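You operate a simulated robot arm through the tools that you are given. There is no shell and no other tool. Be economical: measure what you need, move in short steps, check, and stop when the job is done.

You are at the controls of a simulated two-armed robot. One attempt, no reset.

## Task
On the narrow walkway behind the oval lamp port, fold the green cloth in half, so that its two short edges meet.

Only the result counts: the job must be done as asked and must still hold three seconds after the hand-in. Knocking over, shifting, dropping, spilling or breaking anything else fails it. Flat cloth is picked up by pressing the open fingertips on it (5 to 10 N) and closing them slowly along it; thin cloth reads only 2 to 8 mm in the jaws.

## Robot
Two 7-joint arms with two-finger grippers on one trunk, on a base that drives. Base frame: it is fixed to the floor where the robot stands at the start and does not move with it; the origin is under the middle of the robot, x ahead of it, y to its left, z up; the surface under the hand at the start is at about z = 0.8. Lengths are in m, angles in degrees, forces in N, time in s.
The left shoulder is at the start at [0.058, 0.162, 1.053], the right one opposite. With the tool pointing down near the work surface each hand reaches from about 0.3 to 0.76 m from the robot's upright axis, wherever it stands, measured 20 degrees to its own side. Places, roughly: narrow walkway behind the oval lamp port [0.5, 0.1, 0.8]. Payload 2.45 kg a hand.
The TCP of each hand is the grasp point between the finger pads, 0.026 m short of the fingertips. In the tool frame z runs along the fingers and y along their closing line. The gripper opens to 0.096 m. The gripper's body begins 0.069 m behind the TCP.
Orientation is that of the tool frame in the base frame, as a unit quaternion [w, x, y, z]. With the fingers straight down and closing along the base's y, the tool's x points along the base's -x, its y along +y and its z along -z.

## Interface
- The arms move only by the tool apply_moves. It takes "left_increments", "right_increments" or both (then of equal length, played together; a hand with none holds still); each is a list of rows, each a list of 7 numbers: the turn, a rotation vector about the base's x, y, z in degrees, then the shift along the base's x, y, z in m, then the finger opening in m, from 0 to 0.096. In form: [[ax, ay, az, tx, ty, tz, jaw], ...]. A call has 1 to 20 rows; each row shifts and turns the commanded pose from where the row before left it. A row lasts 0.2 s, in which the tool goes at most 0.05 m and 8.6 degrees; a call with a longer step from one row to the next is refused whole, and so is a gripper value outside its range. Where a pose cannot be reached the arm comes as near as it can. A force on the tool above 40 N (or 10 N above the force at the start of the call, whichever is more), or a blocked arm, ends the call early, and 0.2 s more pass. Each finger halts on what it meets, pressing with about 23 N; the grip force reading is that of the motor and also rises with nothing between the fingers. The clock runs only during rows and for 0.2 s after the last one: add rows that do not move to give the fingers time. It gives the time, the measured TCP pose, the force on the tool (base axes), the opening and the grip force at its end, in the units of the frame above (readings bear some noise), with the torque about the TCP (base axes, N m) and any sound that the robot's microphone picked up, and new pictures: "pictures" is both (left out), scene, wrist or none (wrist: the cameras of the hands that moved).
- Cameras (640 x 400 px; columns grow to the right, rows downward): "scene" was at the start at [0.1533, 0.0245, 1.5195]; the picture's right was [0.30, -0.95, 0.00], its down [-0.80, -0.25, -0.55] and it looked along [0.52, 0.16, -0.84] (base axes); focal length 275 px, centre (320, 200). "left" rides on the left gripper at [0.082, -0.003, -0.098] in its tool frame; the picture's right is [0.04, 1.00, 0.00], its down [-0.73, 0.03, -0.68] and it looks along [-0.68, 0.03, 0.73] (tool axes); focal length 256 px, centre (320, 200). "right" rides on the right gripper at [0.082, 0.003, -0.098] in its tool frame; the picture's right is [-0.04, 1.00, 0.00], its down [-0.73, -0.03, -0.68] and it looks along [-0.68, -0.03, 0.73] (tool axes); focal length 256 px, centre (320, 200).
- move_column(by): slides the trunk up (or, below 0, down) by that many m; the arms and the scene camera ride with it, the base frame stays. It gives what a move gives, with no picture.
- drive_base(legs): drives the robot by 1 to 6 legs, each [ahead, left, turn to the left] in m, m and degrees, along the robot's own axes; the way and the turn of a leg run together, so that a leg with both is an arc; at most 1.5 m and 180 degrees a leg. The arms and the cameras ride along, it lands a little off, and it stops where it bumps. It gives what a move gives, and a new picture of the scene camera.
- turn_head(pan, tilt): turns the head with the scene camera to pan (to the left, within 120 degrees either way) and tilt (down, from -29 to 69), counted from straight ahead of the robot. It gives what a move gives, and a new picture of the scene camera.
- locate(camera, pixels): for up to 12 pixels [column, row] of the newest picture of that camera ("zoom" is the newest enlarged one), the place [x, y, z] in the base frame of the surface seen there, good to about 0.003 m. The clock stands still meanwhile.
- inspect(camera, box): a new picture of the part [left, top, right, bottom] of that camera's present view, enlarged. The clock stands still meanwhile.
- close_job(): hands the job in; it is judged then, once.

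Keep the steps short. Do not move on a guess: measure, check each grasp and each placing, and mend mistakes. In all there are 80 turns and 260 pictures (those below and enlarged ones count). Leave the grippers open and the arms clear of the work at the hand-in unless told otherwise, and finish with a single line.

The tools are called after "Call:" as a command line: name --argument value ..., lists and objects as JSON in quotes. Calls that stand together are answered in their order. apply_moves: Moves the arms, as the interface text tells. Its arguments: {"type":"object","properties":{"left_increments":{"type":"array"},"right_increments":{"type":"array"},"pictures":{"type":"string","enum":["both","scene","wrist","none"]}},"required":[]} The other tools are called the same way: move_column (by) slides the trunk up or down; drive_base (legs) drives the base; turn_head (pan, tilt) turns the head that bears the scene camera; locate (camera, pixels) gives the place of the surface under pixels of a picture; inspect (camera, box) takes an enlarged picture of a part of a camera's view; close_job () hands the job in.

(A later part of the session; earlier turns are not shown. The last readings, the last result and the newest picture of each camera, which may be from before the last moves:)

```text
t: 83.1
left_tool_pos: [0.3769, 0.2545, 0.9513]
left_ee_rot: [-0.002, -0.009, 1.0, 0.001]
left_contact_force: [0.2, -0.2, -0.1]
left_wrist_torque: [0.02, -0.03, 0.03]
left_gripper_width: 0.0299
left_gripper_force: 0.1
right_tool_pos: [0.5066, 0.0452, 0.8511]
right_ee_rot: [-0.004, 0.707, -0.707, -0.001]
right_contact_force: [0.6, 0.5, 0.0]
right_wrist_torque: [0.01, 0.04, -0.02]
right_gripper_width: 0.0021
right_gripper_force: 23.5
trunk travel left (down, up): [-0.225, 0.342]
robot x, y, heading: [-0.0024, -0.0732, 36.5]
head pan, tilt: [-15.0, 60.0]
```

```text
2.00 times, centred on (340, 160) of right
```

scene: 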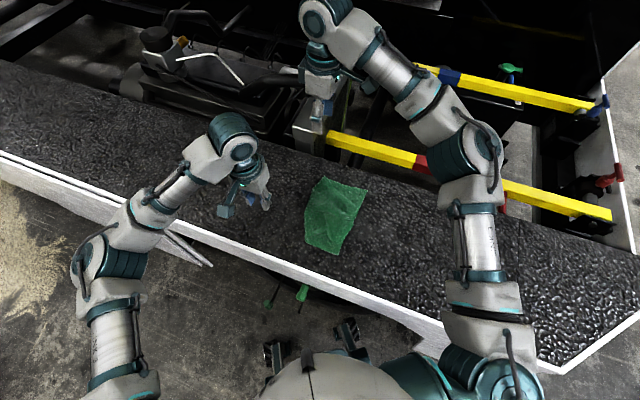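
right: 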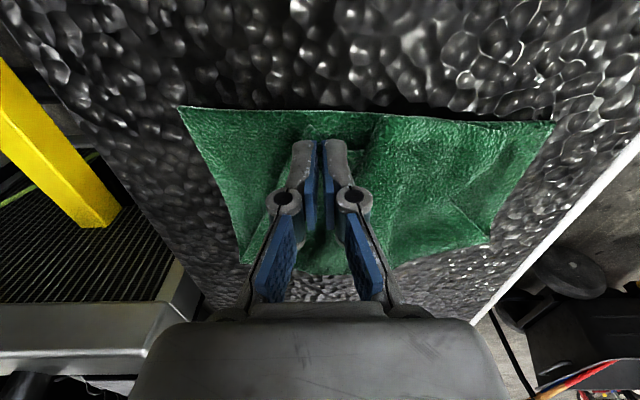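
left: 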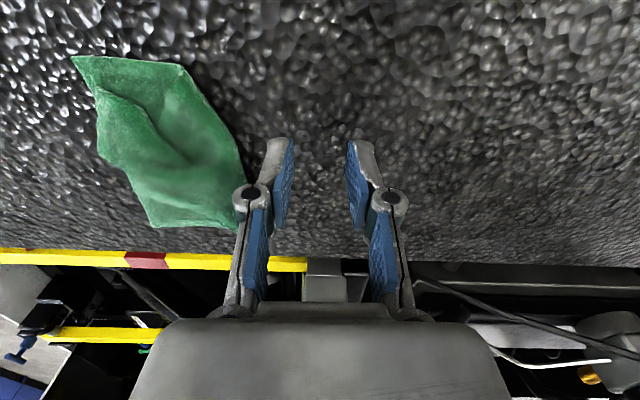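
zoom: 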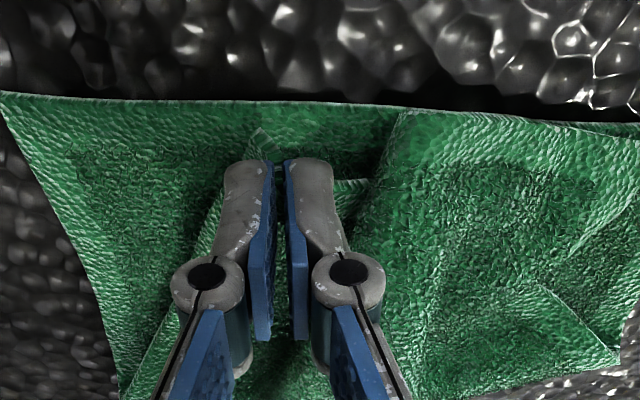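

Held (2.1 mm), top layer only. I draw it outward in +x by 6 cm, slightly raised.

Call:
apply_moves --right_increments '[[0, 0, 0, 0.006, 0, 0.006, 0], [0, 0, 0, 0.008, -0.001, 0.004, 0], [0, 0, 0, 0.008, -0.001, 0, 0], [0, 0, 0, 0.008, -0.001, 0, 0], [0, 0, 0, 0.008, -0.001, 0, 0], [0, 0, 0, 0.008, -0.001, 0, 0], [0, 0, 0, 0.008, -0.001, 0, 0], [0, 0, 0, 0.006, -0.001, -0.004, 0], [0, 0, 0, 0, 0, 0, 0], [0, 0, 0, 0, 0, 0, 0]]' --pictures "wrist"

Call:
inspect --camera "right" --box '[200, 40, 520, 240]'

Call:
inspect --camera "scene" --box '[280, 160, 392, 265]'

```text
t: 85.3
left_tool_pos: [0.3774, 0.2534, 0.9511]
left_ee_rot: [-0.001, -0.008, 1.0, 0.0]
left_contact_force: [0.1, 0.4, 1.0]
left_wrist_torque: [0.02, -0.02, -0.02]
left_gripper_width: 0.0301
left_gripper_force: 0.1
right_tool_pos: [0.5655, 0.038, 0.8575]
right_ee_rot: [0.003, -0.707, 0.707, 0.0]
right_contact_force: [-0.3, -0.3, -0.5]
right_wrist_torque: [-0.02, -0.01, 0.02]
right_gripper_width: 0.0022
right_gripper_force: 22.6
trunk travel left (down, up): [-0.225, 0.342]
robot x, y, heading: [-0.0065, -0.076, 36.3]
head pan, tilt: [-15.0, 60.0]
```

right: 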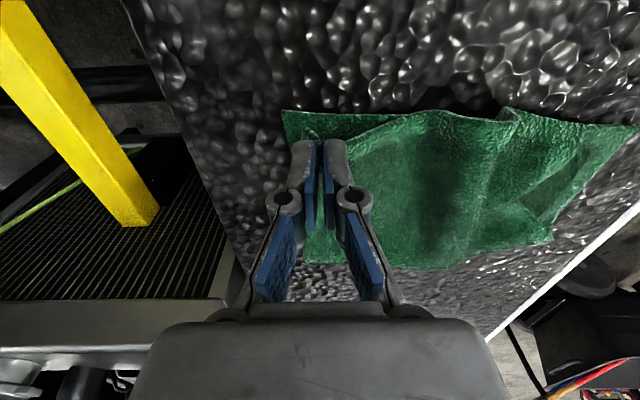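

```text
2.00 times, centred on (360, 140) of right
```

zoom: 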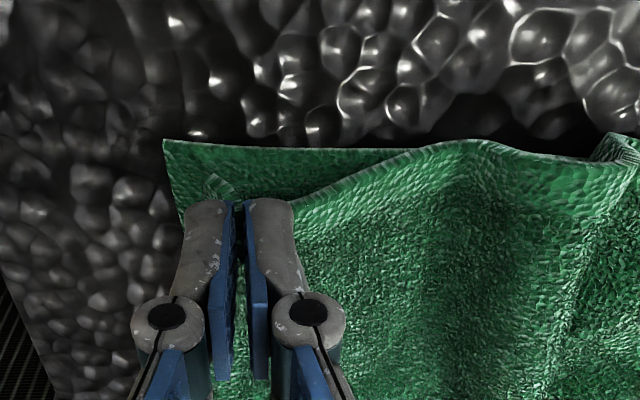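

```text
3.81 times, centred on (336, 212) of scene
```

zoom: 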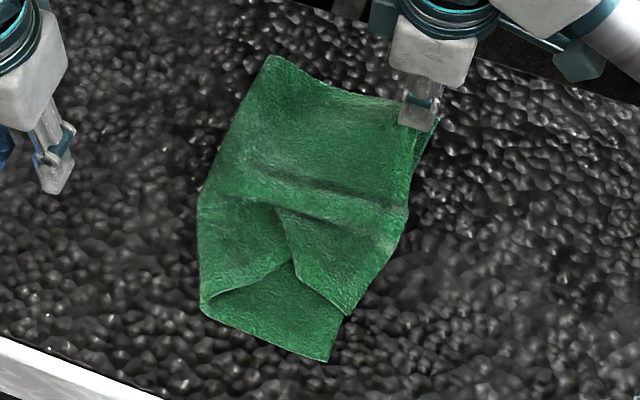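

The far side is now spread well. The top corner is still ~1 cm short of the bottom far corner in both directions. I move +x 1 cm and −y 1 cm, lowering while still holding, then measure the near corner.

Call:
apply_moves --right_increments '[[0, 0, 0, 0.005, -0.005, -0.004, 0], [0, 0, 0, 0.005, -0.005, -0.004, 0], [0, 0, 0, 0, 0, -0.004, 0], [0, 0, 0, 0, 0, -0.003, 0], [0, 0, 0, 0, 0, 0, 0], [0, 0, 0, 0, 0, 0, 0]]' --pictures "wrist"

Call:
inspect --camera "scene" --box '[280, 160, 392, 265]'

Call:
locate --camera "zoom" --pixels '[[329, 358], [349, 313], [343, 322], [300, 275], [295, 258], [404, 230], [405, 205], [206, 305], [200, 210], [272, 60], [340, 265], [335, 200]]'

```text
t: 86.7
left_tool_pos: [0.3769, 0.2527, 0.9525]
left_ee_rot: [-0.001, -0.009, 1.0, -0.001]
left_contact_force: [-0.1, -0.8, -0.6]
left_wrist_torque: [0.01, 0.01, 0.0]
left_gripper_width: 0.0301
left_gripper_force: 0.1
right_tool_pos: [0.5768, 0.028, 0.842]
right_ee_rot: [0.004, -0.707, 0.708, 0.003]
right_contact_force: [-0.2, -0.9, -0.3]
right_wrist_torque: [0.0, 0.02, -0.02]
right_gripper_width: 0.0022
right_gripper_force: 22.8
trunk travel left (down, up): [-0.225, 0.342]
robot x, y, heading: [-0.0006, -0.0763, 36.0]
head pan, tilt: [-15.0, 60.0]
```

right: 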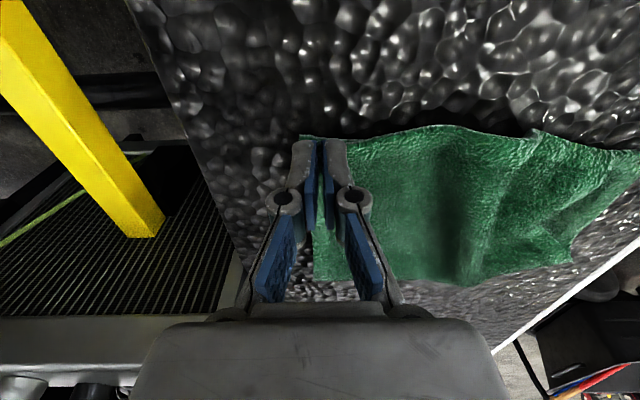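

```text
3.81 times, centred on (336, 212) of scene
```

zoom: 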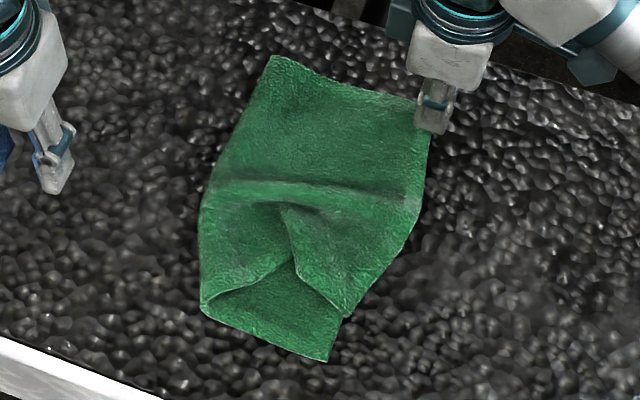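

```text
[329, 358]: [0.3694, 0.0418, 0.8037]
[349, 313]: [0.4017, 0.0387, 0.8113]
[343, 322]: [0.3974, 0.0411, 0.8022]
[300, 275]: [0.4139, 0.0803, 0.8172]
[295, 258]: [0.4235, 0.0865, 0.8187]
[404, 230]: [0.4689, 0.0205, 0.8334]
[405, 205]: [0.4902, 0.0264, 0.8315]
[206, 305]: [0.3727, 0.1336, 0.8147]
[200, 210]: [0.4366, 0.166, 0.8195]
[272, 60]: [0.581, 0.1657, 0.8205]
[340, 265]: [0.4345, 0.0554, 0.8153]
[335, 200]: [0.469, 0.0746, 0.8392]
```

Right side good. The near top corner is at (0.400, 0.040) and must go to about (0.369, 0.042). The left (closing along y) moves above (0.418, 0.053) to pinch it, while the right keeps holding its corner.

Call:
apply_moves --left_increments '[[0, 0, 0, 0.005, -0.02, 0, 0.017], [0, 0, 0, 0.005, -0.025, 0, 0.017], [0, 0, 0, 0.005, -0.03, 0, 0.017], [0, 0, 0, 0.005, -0.03, 0, 0.017], [0, 0, 0, 0.005, -0.03, -0.01, 0.017], [0, 0, 0, 0.006, -0.03, -0.02, 0.017], [0, 0, 0, 0.005, -0.02, -0.02, 0.017], [0, 0, 0, 0.005, -0.016, -0.02, 0.017], [0, 0, 0, 0, 0, -0.01, 0.017], [0, 0, 0, 0, 0, 0, 0.017], [0, 0, 0, 0, 0, 0, 0.017], [0, 0, 0, 0, 0, 0, 0.017]]' --pictures "wrist"

Call:
inspect --camera "left" --box '[200, 40, 440, 240]'

Call:
locate --camera "left" --pixels '[[280, 120], [300, 120], [320, 120], [340, 110], [300, 100], [320, 90]]'

```text
t: 89.3
left_tool_pos: [0.4158, 0.0513, 0.8741]
left_ee_rot: [-0.001, -0.009, 1.0, 0.0]
left_contact_force: [-0.9, 0.2, 0.2]
left_wrist_torque: [-0.01, -0.01, -0.03]
left_gripper_width: 0.0169
left_gripper_force: 0.1
right_tool_pos: [0.5767, 0.0285, 0.8433]
right_ee_rot: [-0.004, 0.707, -0.707, -0.002]
right_contact_force: [-0.6, -0.2, 0.5]
right_wrist_torque: [0.01, -0.01, 0.0]
right_gripper_width: 0.0022
right_gripper_force: 22.7
trunk travel left (down, up): [-0.225, 0.342]
robot x, y, heading: [-0.0017, -0.0762, 36.3]
head pan, tilt: [-15.0, 60.0]
```

left: 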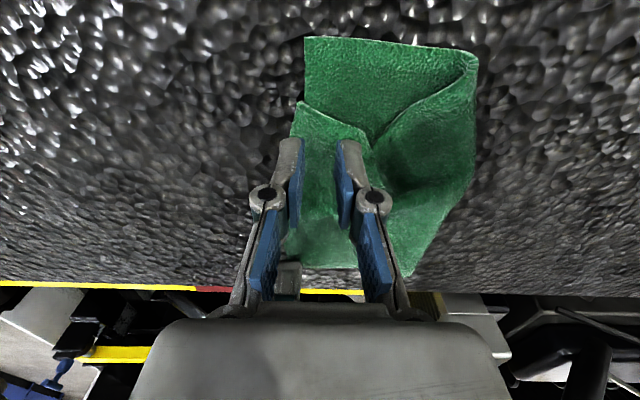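

```text
2.00 times, centred on (320, 140) of left
```

zoom: 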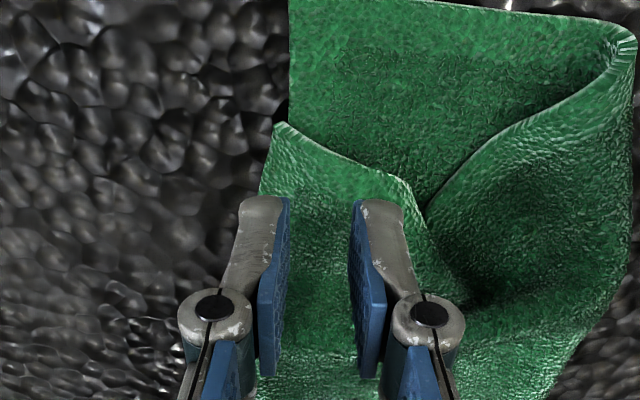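

```text
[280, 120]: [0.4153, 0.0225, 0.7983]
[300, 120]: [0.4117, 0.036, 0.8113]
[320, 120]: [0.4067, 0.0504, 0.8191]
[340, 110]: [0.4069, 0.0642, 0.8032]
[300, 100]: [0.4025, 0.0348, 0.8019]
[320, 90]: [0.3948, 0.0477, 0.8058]
```

The near top corner is at about (0.403, 0.033), with a pleat beside it. The fingers are well placed over it. I lower to light contact.

Call:
apply_moves --left_increments '[[0, 0, 0, 0.002, 0, -0.012, 0.017], [0, 0, 0, 0, 0, -0.012, 0.017], [0, 0, 0, 0, 0, -0.008, 0.017], [0, 0, 0, 0, 0, -0.004, 0.017], [0, 0, 0, 0, 0, -0.003, 0.017], [0, 0, 0, 0, 0, 0, 0.017], [0, 0, 0, 0, 0, 0, 0.017]]' --pictures "wrist"

```text
t: 90.9
left_tool_pos: [0.418, 0.0537, 0.8343]
left_ee_rot: [-0.001, -0.009, 1.0, 0.0]
left_contact_force: [-1.2, -0.7, 0.7]
left_wrist_torque: [-0.01, 0.02, 0.02]
left_gripper_width: 0.0168
left_gripper_force: 0.1
right_tool_pos: [0.5766, 0.0276, 0.8435]
right_ee_rot: [0.005, -0.707, 0.707, 0.002]
right_contact_force: [0.3, 0.4, -0.8]
right_wrist_torque: [0.01, 0.04, 0.01]
right_gripper_width: 0.0023
right_gripper_force: 22.8
trunk travel left (down, up): [-0.225, 0.342]
robot x, y, heading: [-0.0082, -0.0739, 36.2]
head pan, tilt: [-15.0, 60.0]
```

left: 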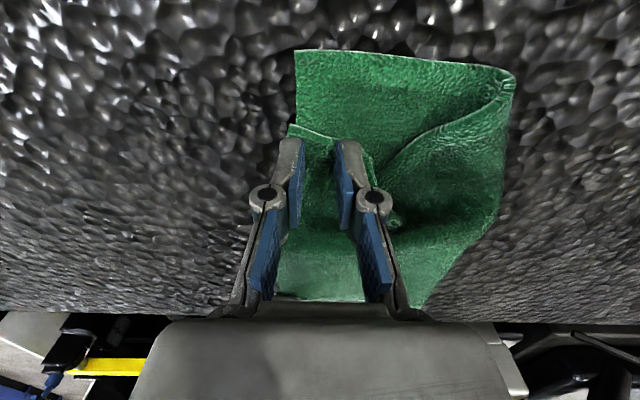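

Nearly in contact. I lower 2–3 mm more, close slowly, and lift 1.5 cm.

Call:
apply_moves --left_increments '[[0, 0, 0, 0, -0.001, -0.002, 0.017], [0, 0, 0, 0, 0, -0.001, 0.017], [0, 0, 0, 0, 0, 0, 0.014], [0, 0, 0, 0, 0, 0, 0.011], [0, 0, 0, 0, 0, 0, 0.008], [0, 0, 0, 0, 0, 0, 0.005], [0, 0, 0, 0, 0, 0, 0.002], [0, 0, 0, 0, 0, 0, 0], [0, 0, 0, 0, 0, 0, 0], [0, 0, 0, 0, 0, 0.007, 0], [0, 0, 0, 0, 0, 0.008, 0], [0, 0, 0, 0, 0, 0, 0]]' --pictures "wrist"

Call:
inspect --camera "left" --box '[220, 20, 540, 220]'

```text
t: 93.5
left_tool_pos: [0.4177, 0.0523, 0.8478]
left_ee_rot: [0.0, -0.008, 1.0, 0.0]
left_contact_force: [0.2, -0.1, 0.3]
left_wrist_torque: [0.01, -0.01, -0.03]
left_gripper_width: 0.0033
left_gripper_force: 22.3
right_tool_pos: [0.5767, 0.0281, 0.8414]
right_ee_rot: [0.003, -0.707, 0.707, 0.002]
right_contact_force: [-0.1, 0.0, -0.4]
right_wrist_torque: [0.01, 0.01, 0.0]
right_gripper_width: 0.0022
right_gripper_force: 22.9
trunk travel left (down, up): [-0.225, 0.342]
robot x, y, heading: [-0.0044, -0.0748, 36.2]
head pan, tilt: [-15.0, 60.0]
```

left: 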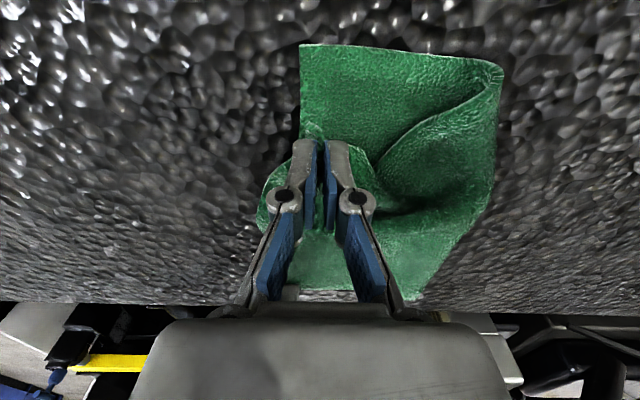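

```text
2.00 times, centred on (380, 120) of left
```

zoom: 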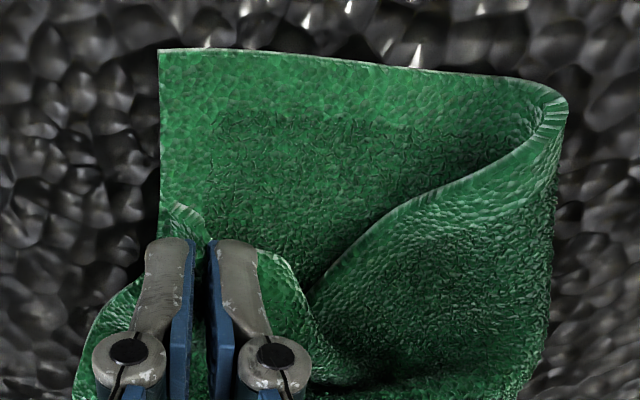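

Held (3.3 mm). I draw it −x by 3.6 cm and slightly +y.

Call:
apply_moves --left_increments '[[0, 0, 0, -0.004, 0, 0.005, 0], [0, 0, 0, -0.006, 0.001, 0.002, 0], [0, 0, 0, -0.006, 0.001, 0, 0], [0, 0, 0, -0.006, 0.001, 0, 0], [0, 0, 0, -0.006, 0.001, 0, 0], [0, 0, 0, -0.006, 0.001, 0, 0], [0, 0, 0, -0.004, 0, -0.003, 0], [0, 0, 0, 0, 0, 0, 0], [0, 0, 0, 0, 0, 0, 0]]' --pictures "wrist"

Call:
inspect --camera "left" --box '[200, 20, 520, 220]'

Call:
inspect --camera "right" --box '[280, 80, 640, 300]'

```text
t: 95.5
left_tool_pos: [0.38, 0.0568, 0.8511]
left_ee_rot: [0.0, -0.009, 1.0, 0.0]
left_contact_force: [5.0, -0.9, -0.5]
left_wrist_torque: [-0.05, -0.13, -0.02]
left_gripper_width: 0.0031
left_gripper_force: 23.5
right_tool_pos: [0.5755, 0.0278, 0.8434]
right_ee_rot: [-0.003, 0.707, -0.707, -0.003]
right_contact_force: [-5.4, 0.6, 0.7]
right_wrist_torque: [0.02, 0.14, -0.01]
right_gripper_width: 0.002
right_gripper_force: 22.7
trunk travel left (down, up): [-0.225, 0.342]
robot x, y, heading: [-0.0083, -0.0757, 36.3]
head pan, tilt: [-15.0, 60.0]
```

left: 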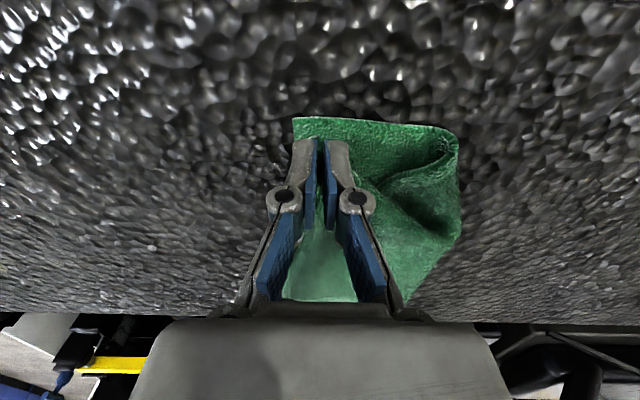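

```text
2.00 times, centred on (360, 120) of left
```

zoom: 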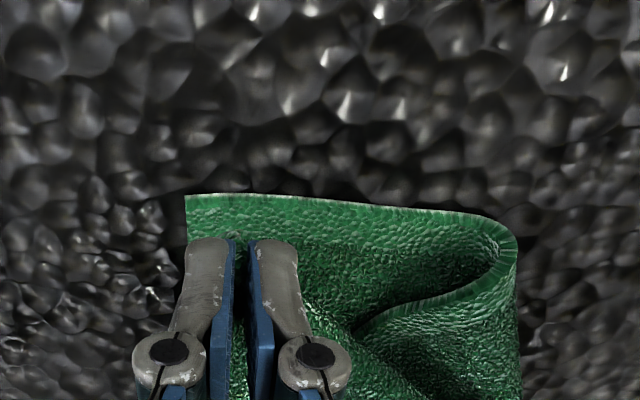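

```text
1.78 times, centred on (460, 190) of right
```

zoom: 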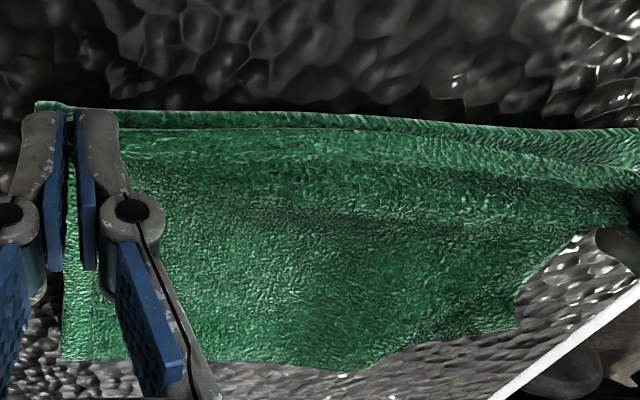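

Both edges now run together (right view), with light 5 N tension. I lower both, ~3 mm toward −y, then open and lift straight up.

Call:
apply_moves --left_increments '[[0, 0, 0, 0, -0.002, -0.005, 0], [0, 0, 0, 0, -0.001, -0.005, 0], [0, 0, 0, 0, 0, -0.003, 0], [0, 0, 0, 0, 0, 0, 0], [0, 0, 0, 0, 0, 0, 0.008], [0, 0, 0, 0, 0, 0, 0.02], [0, 0, 0, 0, 0, 0, 0.02], [0, 0, 0, 0, 0, 0.015, 0.02], [0, 0, 0, 0, 0, 0.025, 0.02], [0, 0, 0, 0, 0, 0.035, 0.02], [0, 0, 0, 0, 0, 0.035, 0.02], [0, 0, 0, -0.005, 0.035, 0, 0.02], [0, 0, 0, -0.005, 0.045, 0, 0.02], [0, 0, 0, -0.005, 0.045, 0, 0.02], [0, 0, 0, -0.005, 0.045, 0, 0.02], [0, 0, 0, 0, 0.03, 0, 0.02], [0, 0, 0, 0, 0, 0, 0.02]]' --right_increments '[[0, 0, 0, 0, -0.002, -0.003, 0], [0, 0, 0, 0, -0.001, -0.003, 0], [0, 0, 0, 0, 0, 0, 0], [0, 0, 0, 0, 0, 0, 0], [0, 0, 0, 0, 0, 0, 0.008], [0, 0, 0, 0, 0, 0, 0.02], [0, 0, 0, 0, 0, 0, 0.02], [0, 0, 0, 0, 0, 0.015, 0.02], [0, 0, 0, 0, 0, 0.025, 0.02], [0, 0, 0, 0, 0, 0.035, 0.02], [0, 0, 0, 0, 0, 0.035, 0.02], [0, 0, 0, 0, -0.03, 0.02, 0.02], [0, 0, 0, 0, -0.03, 0.02, 0.02], [0, 0, 0, 0, -0.02, 0, 0.02], [0, 0, 0, 0, 0, 0, 0.02], [0, 0, 0, 0, 0, 0, 0.02], [0, 0, 0, 0, 0, 0, 0.02]]'

Call:
inspect --camera "left" --box '[20, 20, 340, 220]'

Call:
inspect --camera "scene" --box '[280, 160, 392, 265]'

Call:
locate --camera "zoom" --pixels '[[329, 358], [438, 119], [278, 62], [206, 305], [385, 240]]'

```text
t: 99.1
left_tool_pos: [0.3587, 0.253, 0.9479]
left_ee_rot: [-0.001, -0.008, 1.0, 0.001]
left_contact_force: [-0.4, 0.6, -0.1]
left_wrist_torque: [-0.01, 0.01, 0.0]
left_gripper_width: 0.02
left_gripper_force: 0.1
right_tool_pos: [0.5778, -0.0566, 0.9875]
right_ee_rot: [-0.004, 0.707, -0.707, -0.003]
right_contact_force: [-0.2, 0.0, 0.7]
right_wrist_torque: [0.02, -0.01, -0.02]
right_gripper_width: 0.0196
right_gripper_force: 0.0
trunk travel left (down, up): [-0.225, 0.342]
robot x, y, heading: [-0.0047, -0.0743, 36.1]
head pan, tilt: [-15.0, 60.0]
```

scene: 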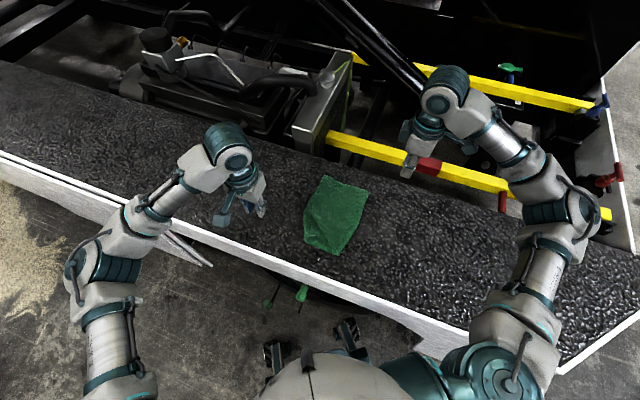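
right: 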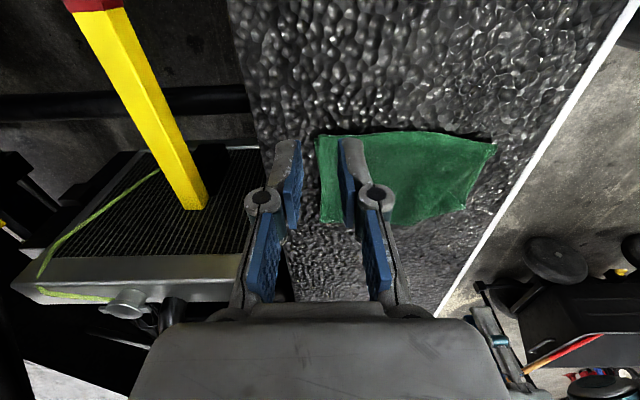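
left: 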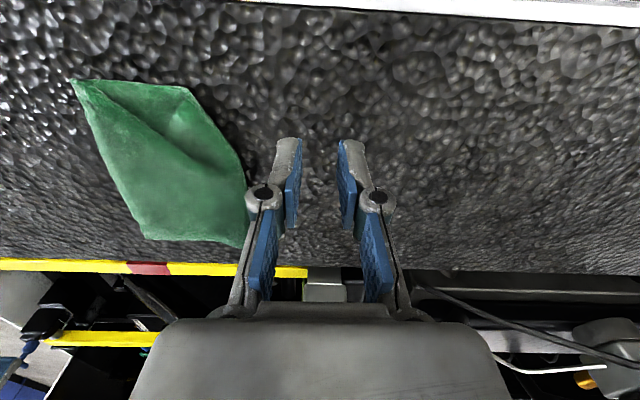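

```text
2.00 times, centred on (180, 120) of left
```

zoom: 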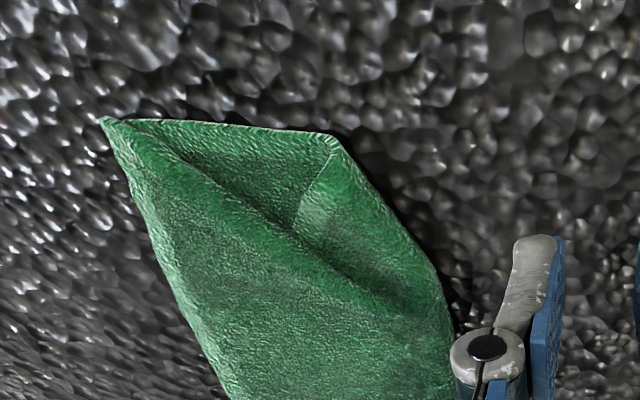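

```text
3.81 times, centred on (336, 212) of scene
```

zoom: 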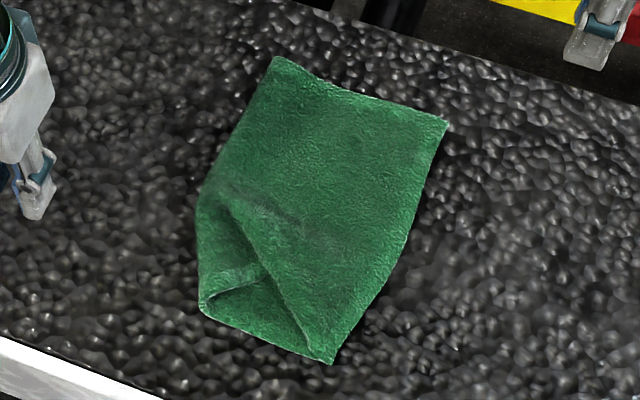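

```text
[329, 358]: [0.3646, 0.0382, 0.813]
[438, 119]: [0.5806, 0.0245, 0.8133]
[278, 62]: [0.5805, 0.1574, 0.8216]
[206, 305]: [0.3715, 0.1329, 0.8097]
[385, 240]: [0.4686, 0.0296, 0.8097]
```

Corners and edges meet at both ends. What remains is an inward V-shaped pleat in the near side edge of the top layer. I'll measure it to draw it straight.

Call:
locate --camera "zoom" --pixels '[[318, 350], [300, 320], [280, 290], [262, 266], [245, 270], [215, 292], [230, 200], [255, 235], [240, 240], [280, 260], [300, 260], [215, 200]]'

Call:
inspect --camera "scene" --box '[310, 205, 350, 260]'

```text
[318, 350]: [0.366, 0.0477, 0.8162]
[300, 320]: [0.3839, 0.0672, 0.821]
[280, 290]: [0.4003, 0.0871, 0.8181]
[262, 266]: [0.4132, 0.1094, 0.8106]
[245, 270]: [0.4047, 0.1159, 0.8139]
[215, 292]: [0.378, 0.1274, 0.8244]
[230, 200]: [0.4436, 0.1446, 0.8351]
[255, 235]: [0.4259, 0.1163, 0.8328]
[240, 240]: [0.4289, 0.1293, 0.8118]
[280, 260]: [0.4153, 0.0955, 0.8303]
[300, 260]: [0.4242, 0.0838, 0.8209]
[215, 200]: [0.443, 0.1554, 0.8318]
```

```text
7.27 times, centred on (330, 232) of scene
```

zoom: 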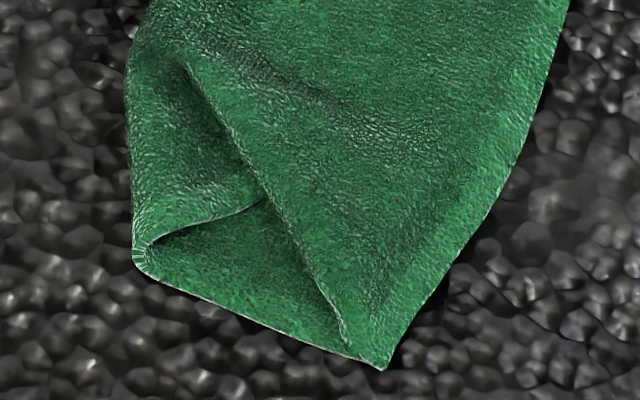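

The V's vertex is at about (0.413, 0.108). The left will pinch the top layer just inside it, at (0.428, 0.097), and draw it gently outward. I move above it.

Call:
apply_moves --left_increments '[[0, 0, 0, 0.01, -0.02, 0, 0.018], [0, 0, 0, 0.01, -0.025, 0, 0.018], [0, 0, 0, 0.01, -0.03, -0.01, 0.018], [0, 0, 0, 0.01, -0.03, -0.02, 0.018], [0, 0, 0, 0.01, -0.03, -0.02, 0.018], [0, 0, 0, 0.01, -0.021, -0.02, 0.018], [0, 0, 0, 0.009, 0, -0.013, 0.018], [0, 0, 0, 0, 0, 0, 0.018], [0, 0, 0, 0, 0, 0, 0.018], [0, 0, 0, 0, 0, -0.01, 0.018], [0, 0, 0, 0, 0, -0.008, 0.018], [0, 0, 0, 0, 0, -0.004, 0.018], [0, 0, 0, 0, 0, 0, 0.018], [0, 0, 0, 0, 0, 0, 0.018]]' --pictures "wrist"

Call:
inspect --camera "left" --box '[200, 40, 440, 240]'

```text
t: 102.1
left_tool_pos: [0.4284, 0.0984, 0.8411]
left_ee_rot: [-0.001, -0.008, 1.0, 0.0]
left_contact_force: [0.3, -0.3, 1.7]
left_wrist_torque: [0.0, 0.02, -0.02]
left_gripper_width: 0.018
left_gripper_force: 0.0
right_tool_pos: [0.5772, -0.057, 0.988]
right_ee_rot: [-0.003, 0.707, -0.707, -0.002]
right_contact_force: [-0.1, 0.7, 0.0]
right_wrist_torque: [0.01, -0.01, 0.0]
right_gripper_width: 0.0199
right_gripper_force: 0.0
trunk travel left (down, up): [-0.225, 0.342]
robot x, y, heading: [-0.004, -0.072, 36.2]
head pan, tilt: [-15.0, 60.0]
```

left: 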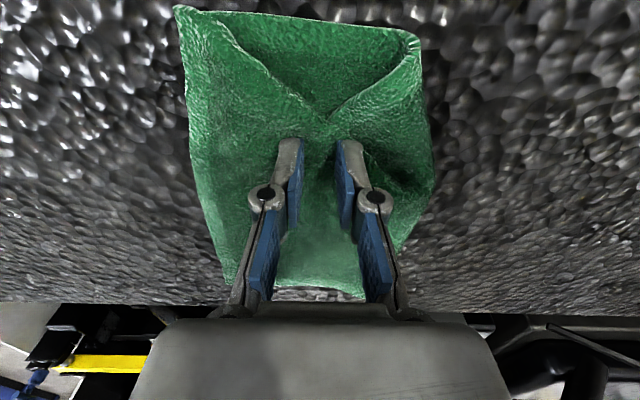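

```text
2.00 times, centred on (320, 140) of left
```

zoom: 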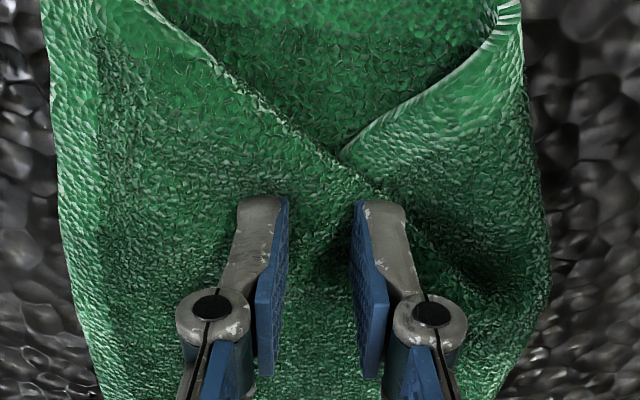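

The V is clear, fingers right at its vertex. I press 3 mm more, close slowly, lift slightly and draw −x by 4 cm.

Call:
apply_moves --left_increments '[[0, 0, 0, -0.003, 0, -0.002, 0.018], [0, 0, 0, 0, 0, -0.002, 0.018], [0, 0, 0, 0, 0, 0, 0.015], [0, 0, 0, 0, 0, 0, 0.012], [0, 0, 0, 0, 0, 0, 0.009], [0, 0, 0, 0, 0, 0, 0.006], [0, 0, 0, 0, 0, 0, 0.003], [0, 0, 0, 0, 0, 0, 0], [0, 0, 0, 0, 0, 0, 0], [0, 0, 0, 0, 0, 0.007, 0], [0, 0, 0, -0.004, 0.001, 0.005, 0], [0, 0, 0, -0.007, 0.002, 0, 0], [0, 0, 0, -0.007, 0.002, 0, 0], [0, 0, 0, -0.007, 0.002, 0, 0], [0, 0, 0, -0.007, 0.002, 0, 0], [0, 0, 0, -0.006, 0.001, 0, 0], [0, 0, 0, 0, 0, 0, 0], [0, 0, 0, 0, 0, 0, 0]]'

Call:
inspect --camera "left" --box '[160, 40, 480, 240]'

Call:
inspect --camera "scene" --box '[280, 160, 392, 265]'

```text
t: 105.9
left_tool_pos: [0.3869, 0.1077, 0.8519]
left_ee_rot: [0.0, -0.008, 1.0, 0.0]
left_contact_force: [0.8, 0.1, -0.1]
left_wrist_torque: [0.01, -0.04, -0.01]
left_gripper_width: 0.003
left_gripper_force: 22.8
right_tool_pos: [0.5774, -0.0552, 0.9875]
right_ee_rot: [-0.004, 0.707, -0.707, -0.001]
right_contact_force: [-0.5, -1.1, 0.3]
right_wrist_torque: [0.01, 0.01, 0.0]
right_gripper_width: 0.0199
right_gripper_force: 0.0
trunk travel left (down, up): [-0.225, 0.342]
robot x, y, heading: [-0.0067, -0.0771, 36.0]
head pan, tilt: [-15.0, 60.0]
```

scene: 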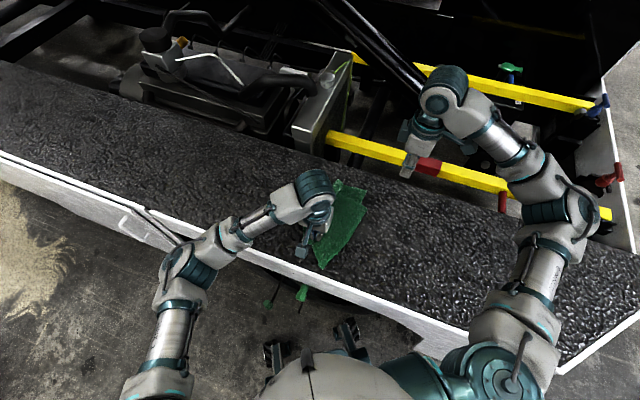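
left: 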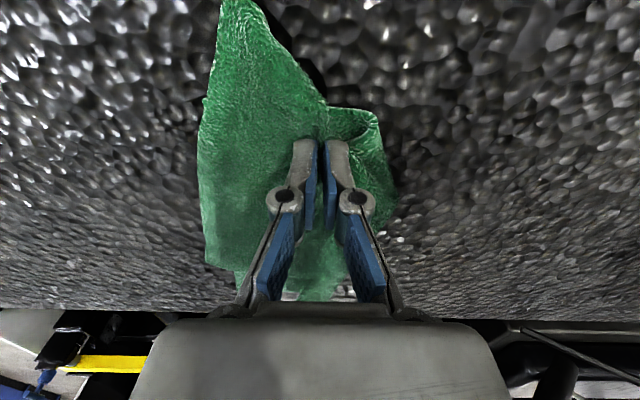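

```text
2.00 times, centred on (320, 140) of left
```

zoom: 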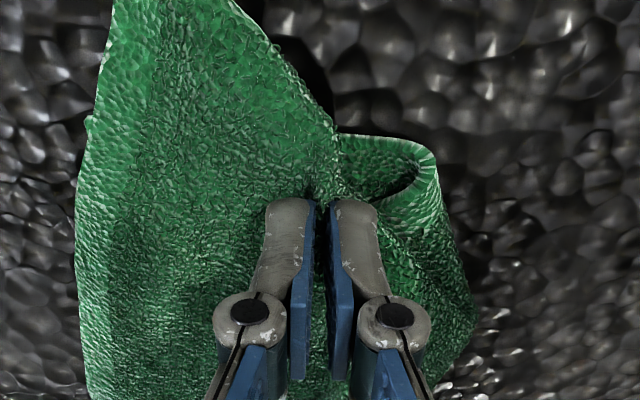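

```text
3.81 times, centred on (336, 212) of scene
```

zoom: 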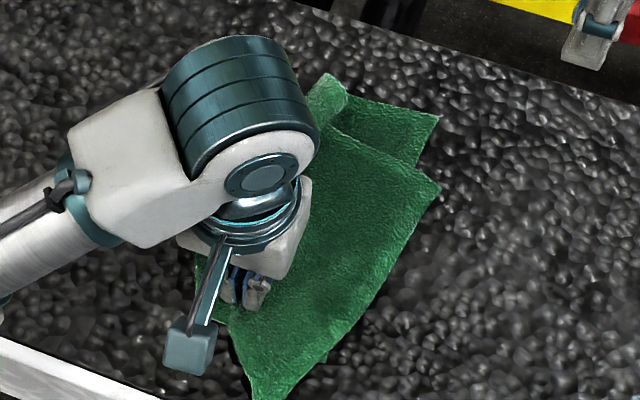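

The top layer slid as a whole instead of unpleating. The left pinch is now where that material belongs, so I keep it holding. The right hand will take the far top corner again and stretch it back. I'll measure the shifted corners.

Call:
locate --camera "zoom" --pixels '[[438, 188], [420, 180], [400, 172], [436, 118], [328, 80], [345, 100], [268, 392], [325, 362], [380, 270], [415, 165], [350, 170], [330, 360]]'

Call:
inspect --camera "right" --box '[260, 80, 580, 280]'

```text
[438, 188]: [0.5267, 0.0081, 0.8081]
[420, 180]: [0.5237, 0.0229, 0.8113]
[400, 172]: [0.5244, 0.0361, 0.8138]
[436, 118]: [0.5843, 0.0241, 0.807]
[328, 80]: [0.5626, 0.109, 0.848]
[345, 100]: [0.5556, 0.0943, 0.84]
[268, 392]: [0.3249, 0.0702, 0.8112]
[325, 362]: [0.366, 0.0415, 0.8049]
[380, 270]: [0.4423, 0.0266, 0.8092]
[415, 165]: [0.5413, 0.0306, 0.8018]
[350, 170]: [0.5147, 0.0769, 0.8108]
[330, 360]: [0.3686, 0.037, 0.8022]
```

```text
2.00 times, centred on (420, 180) of right
```

zoom: 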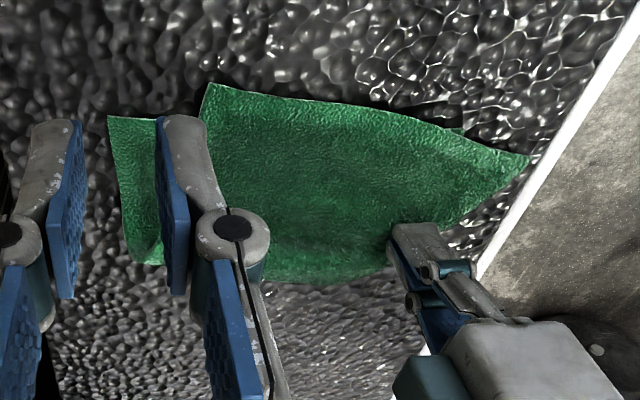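

The top short edge is straight now but rotated and shifted: far corner (0.527, 0.008), near corner (0.325, 0.070). First the right hand pinches the far top corner again at (0.506, 0.028).

Call:
apply_moves --right_increments '[[0, 0, 0, -0.015, 0.015, -0.015, 0.016], [0, 0, 0, -0.015, 0.018, -0.02, 0.016], [0, 0, 0, -0.015, 0.018, -0.02, 0.016], [0, 0, 0, -0.015, 0.018, -0.02, 0.016], [0, 0, 0, -0.011, 0.014, -0.02, 0.016], [0, 0, 0, 0, 0, -0.02, 0.016], [0, 0, 0, 0, 0, -0.015, 0.016], [0, 0, 0, 0, 0, 0, 0.016], [0, 0, 0, 0, 0, 0, 0.016], [0, 0, 0, 0, 0, -0.01, 0.016], [0, 0, 0, 0, 0, -0.007, 0.016], [0, 0, 0, 0, 0, 0, 0.016], [0, 0, 0, 0, 0, 0, 0.016]]' --pictures "wrist"

Call:
inspect --camera "right" --box '[200, 60, 520, 260]'

```text
t: 108.7
left_tool_pos: [0.3864, 0.1075, 0.8512]
left_ee_rot: [-0.002, -0.009, 1.0, 0.001]
left_contact_force: [1.3, 0.5, -0.2]
left_wrist_torque: [0.0, 0.01, 0.0]
left_gripper_width: 0.0027
left_gripper_force: 24.7
right_tool_pos: [0.5056, 0.0261, 0.8405]
right_ee_rot: [0.004, -0.707, 0.707, 0.001]
right_contact_force: [-0.5, 0.0, 0.9]
right_wrist_torque: [-0.01, -0.01, 0.01]
right_gripper_width: 0.0161
right_gripper_force: 0.1
trunk travel left (down, up): [-0.225, 0.342]
robot x, y, heading: [-0.0025, -0.0778, 36.4]
head pan, tilt: [-15.0, 60.0]
```

right: 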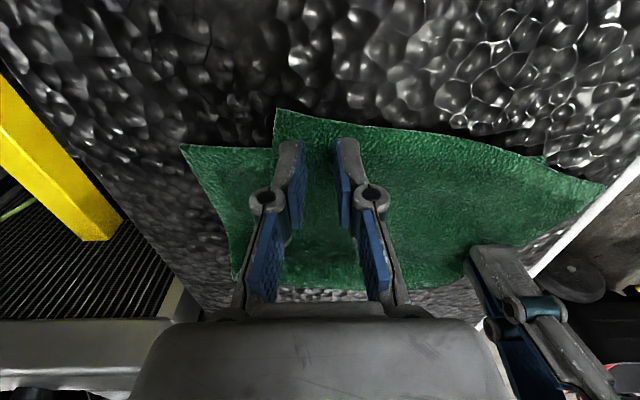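

```text
2.00 times, centred on (360, 160) of right
```

zoom: 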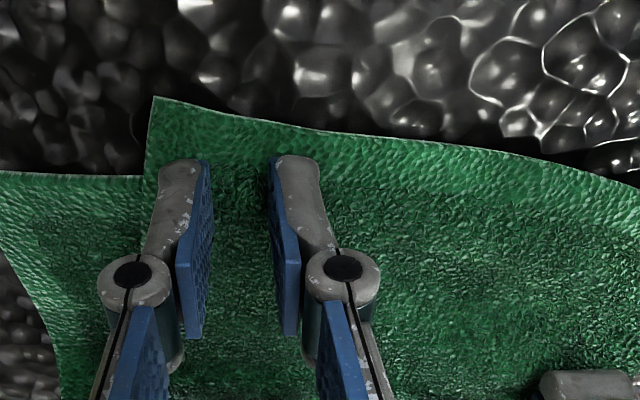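

Well placed. Press down, close slowly, lift slightly, then move both hands together to turn and shift the top layer back: right (+0.056, +0.017), left (+0.033, −0.016).

Call:
apply_moves --right_increments '[[0, 0, 0, 0, 0, -0.004, 0.016], [0, 0, 0, 0, 0, -0.003, 0.016], [0, 0, 0, 0, 0, 0, 0.013], [0, 0, 0, 0, 0, 0, 0.01], [0, 0, 0, 0, 0, 0, 0.007], [0, 0, 0, 0, 0, 0, 0.004], [0, 0, 0, 0, 0, 0, 0.001], [0, 0, 0, 0, 0, 0, 0], [0, 0, 0, 0, 0, 0, 0], [0, 0, 0, 0.002, 0.001, 0.01, 0], [0, 0, 0, 0.008, 0.002, 0.005, 0], [0, 0, 0, 0.008, 0.002, 0, 0], [0, 0, 0, 0.008, 0.003, 0, 0], [0, 0, 0, 0.008, 0.003, 0, 0], [0, 0, 0, 0.008, 0.003, 0, 0], [0, 0, 0, 0.008, 0.003, 0, 0], [0, 0, 0, 0.006, 0, 0, 0], [0, 0, 0, 0, 0, 0, 0], [0, 0, 0, 0, 0, 0, 0]]' --left_increments '[[0, 0, 0, 0, 0, 0, 0], [0, 0, 0, 0, 0, 0, 0], [0, 0, 0, 0, 0, 0, 0], [0, 0, 0, 0, 0, 0, 0], [0, 0, 0, 0, 0, 0, 0], [0, 0, 0, 0, 0, 0, 0], [0, 0, 0, 0, 0, 0, 0], [0, 0, 0, 0, 0, 0, 0], [0, 0, 0, 0, 0, 0, 0], [0, 0, 0, 0.002, 0, 0.004, 0], [0, 0, 0, 0.004, -0.002, 0.004, 0], [0, 0, 0, 0.005, -0.003, 0, 0], [0, 0, 0, 0.005, -0.003, 0, 0], [0, 0, 0, 0.005, -0.003, 0, 0], [0, 0, 0, 0.005, -0.003, 0, 0], [0, 0, 0, 0.005, -0.002, 0, 0], [0, 0, 0, 0.002, 0, 0, 0], [0, 0, 0, 0, 0, 0, 0], [0, 0, 0, 0, 0, 0, 0]]' --pictures "wrist"

Call:
inspect --camera "right" --box '[240, 60, 640, 300]'

Call:
inspect --camera "left" --box '[120, 0, 520, 240]'

```text
t: 112.7
left_tool_pos: [0.4199, 0.0923, 0.8584]
left_ee_rot: [-0.002, -0.009, 1.0, 0.0]
left_contact_force: [-0.4, -0.4, 1.3]
left_wrist_torque: [0.02, 0.02, 0.03]
left_gripper_width: 0.0027
left_gripper_force: 24.2
right_tool_pos: [0.5609, 0.0446, 0.8463]
right_ee_rot: [-0.004, 0.707, -0.707, -0.001]
right_contact_force: [-0.4, -0.4, -0.5]
right_wrist_torque: [-0.01, 0.04, 0.0]
right_gripper_width: 0.0001
right_gripper_force: 23.0
trunk travel left (down, up): [-0.225, 0.342]
robot x, y, heading: [-0.0036, -0.0752, 36.4]
head pan, tilt: [-15.0, 60.0]
```

right: 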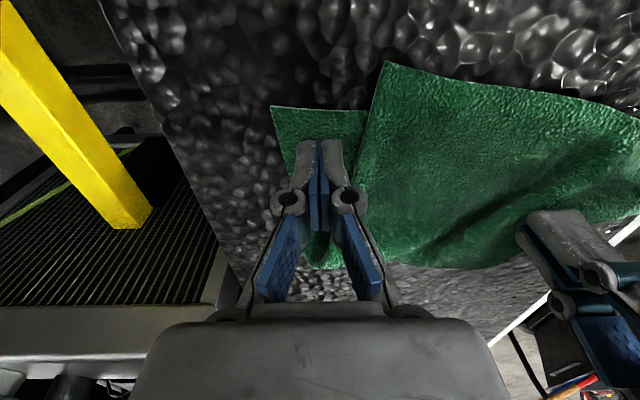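
left: 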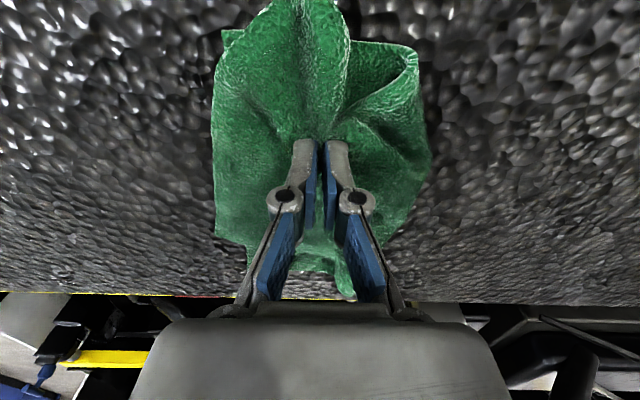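

```text
1.60 times, centred on (440, 180) of right
```

zoom: 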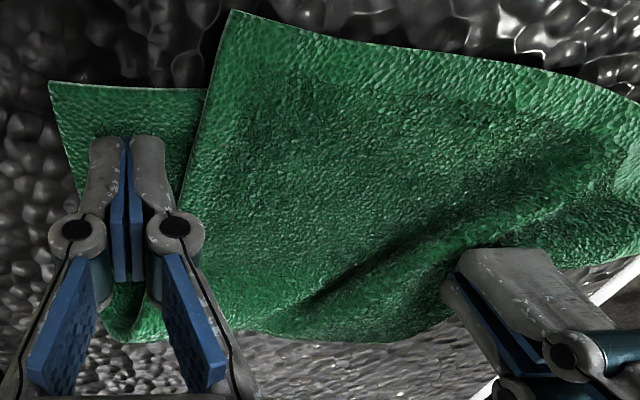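

```text
1.60 times, centred on (320, 120) of left
```

zoom: 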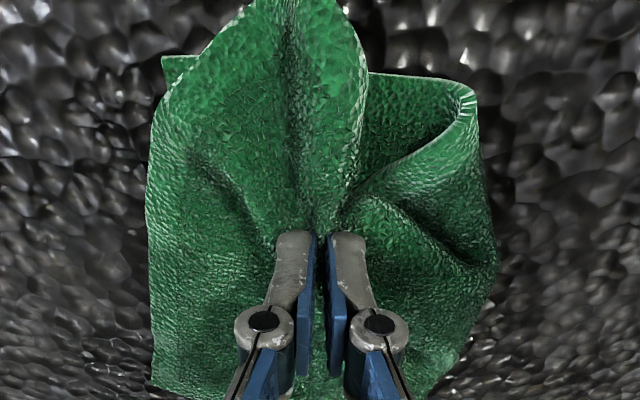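

The right pinch missed (jaw 0.0). I'll locate the far top corner at right pixel (388,66) and retry with a wider opening.

Call:
locate --camera "right" --pixels '[[388, 66], [372, 110], [360, 150], [440, 78], [500, 88], [560, 98], [620, 112], [276, 110]]'

Call:
locate --camera "left" --pixels '[[275, 5], [330, 5], [225, 40], [340, 100], [410, 65], [345, 45]]'

```text
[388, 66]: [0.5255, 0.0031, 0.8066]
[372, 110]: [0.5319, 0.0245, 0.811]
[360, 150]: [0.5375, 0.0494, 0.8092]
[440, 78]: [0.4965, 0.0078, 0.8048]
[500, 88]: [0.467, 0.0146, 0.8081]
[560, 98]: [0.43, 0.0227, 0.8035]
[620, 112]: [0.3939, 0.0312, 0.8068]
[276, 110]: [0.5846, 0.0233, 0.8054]
```

```text
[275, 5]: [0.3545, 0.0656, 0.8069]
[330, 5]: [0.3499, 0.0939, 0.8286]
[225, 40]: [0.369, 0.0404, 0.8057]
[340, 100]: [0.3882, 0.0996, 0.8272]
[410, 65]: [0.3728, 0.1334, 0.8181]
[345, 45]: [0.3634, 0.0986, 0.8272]
```

Corner at (0.5255, 0.003). I lift the right, go to (0.508, 0.020), open to 0.026, and lower to contact.

Call:
apply_moves --right_increments '[[0, 0, 0, 0, 0, 0.012, 0.026], [0, 0, 0, -0.013, -0.006, 0.01, 0.026], [0, 0, 0, -0.014, -0.006, 0, 0.026], [0, 0, 0, -0.013, -0.006, 0, 0.026], [0, 0, 0, -0.013, -0.006, 0, 0.026], [0, 0, 0, 0, 0, -0.01, 0.026], [0, 0, 0, 0, 0, 0, 0.026], [0, 0, 0, 0, 0, 0, 0.026], [0, 0, 0, 0, 0, -0.01, 0.026], [0, 0, 0, 0, 0, -0.01, 0.026], [0, 0, 0, 0, 0, -0.004, 0.026], [0, 0, 0, 0, 0, -0.003, 0.026], [0, 0, 0, 0, 0, 0, 0.026], [0, 0, 0, 0, 0, 0, 0.026]]' --pictures "wrist"

```text
t: 115.7
left_tool_pos: [0.4207, 0.0923, 0.8579]
left_ee_rot: [-0.001, -0.009, 1.0, 0.001]
left_contact_force: [-0.3, 0.0, 0.1]
left_wrist_torque: [0.01, 0.0, 0.0]
left_gripper_width: 0.0027
left_gripper_force: 21.0
right_tool_pos: [0.5076, 0.0208, 0.8341]
right_ee_rot: [0.004, -0.707, 0.707, 0.002]
right_contact_force: [0.4, 1.3, 1.3]
right_wrist_torque: [0.04, -0.07, -0.01]
right_gripper_width: 0.0262
right_gripper_force: 0.1
trunk travel left (down, up): [-0.225, 0.342]
robot x, y, heading: [-0.0084, -0.0784, 36.6]
head pan, tilt: [-15.0, 60.0]
```

right: 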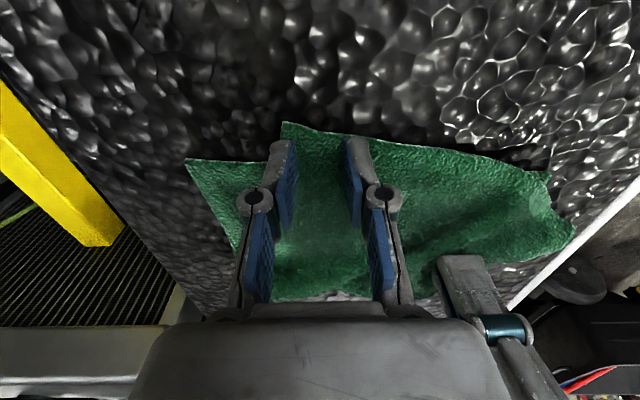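

1.3 N, just touching. I press 4 mm more, close slowly, and lift 1 cm to verify.

Call:
apply_moves --right_increments '[[0, 0, 0, 0, 0, -0.002, 0.026], [0, 0, 0, 0, 0, -0.002, 0.026], [0, 0, 0, 0, 0, 0, 0.023], [0, 0, 0, 0, 0, 0, 0.02], [0, 0, 0, 0, 0, 0, 0.017], [0, 0, 0, 0, 0, 0, 0.014], [0, 0, 0, 0, 0, 0, 0.011], [0, 0, 0, 0, 0, 0, 0.008], [0, 0, 0, 0, 0, 0, 0.005], [0, 0, 0, 0, 0, 0, 0.002], [0, 0, 0, 0, 0, 0, 0], [0, 0, 0, 0, 0, 0, 0], [0, 0, 0, 0, 0, 0.01, 0], [0, 0, 0, 0, 0, 0, 0]]' --pictures "wrist"

```text
t: 118.7
left_tool_pos: [0.4194, 0.0924, 0.8583]
left_ee_rot: [-0.001, -0.008, 1.0, 0.0]
left_contact_force: [0.1, 0.1, -1.4]
left_wrist_torque: [-0.01, 0.04, -0.03]
left_gripper_width: 0.0038
left_gripper_force: 23.1
right_tool_pos: [0.5083, 0.0195, 0.8393]
right_ee_rot: [0.003, -0.707, 0.707, 0.002]
right_contact_force: [-0.3, 0.7, -0.9]
right_wrist_torque: [0.01, -0.03, -0.01]
right_gripper_width: 0.0039
right_gripper_force: 22.9
trunk travel left (down, up): [-0.225, 0.342]
robot x, y, heading: [-0.0013, -0.0752, 36.3]
head pan, tilt: [-15.0, 60.0]
```

right: 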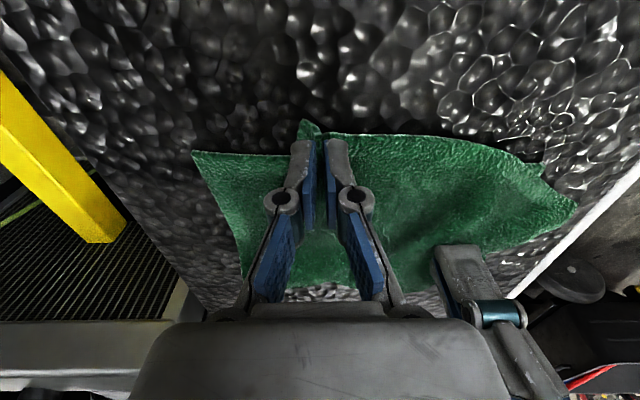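

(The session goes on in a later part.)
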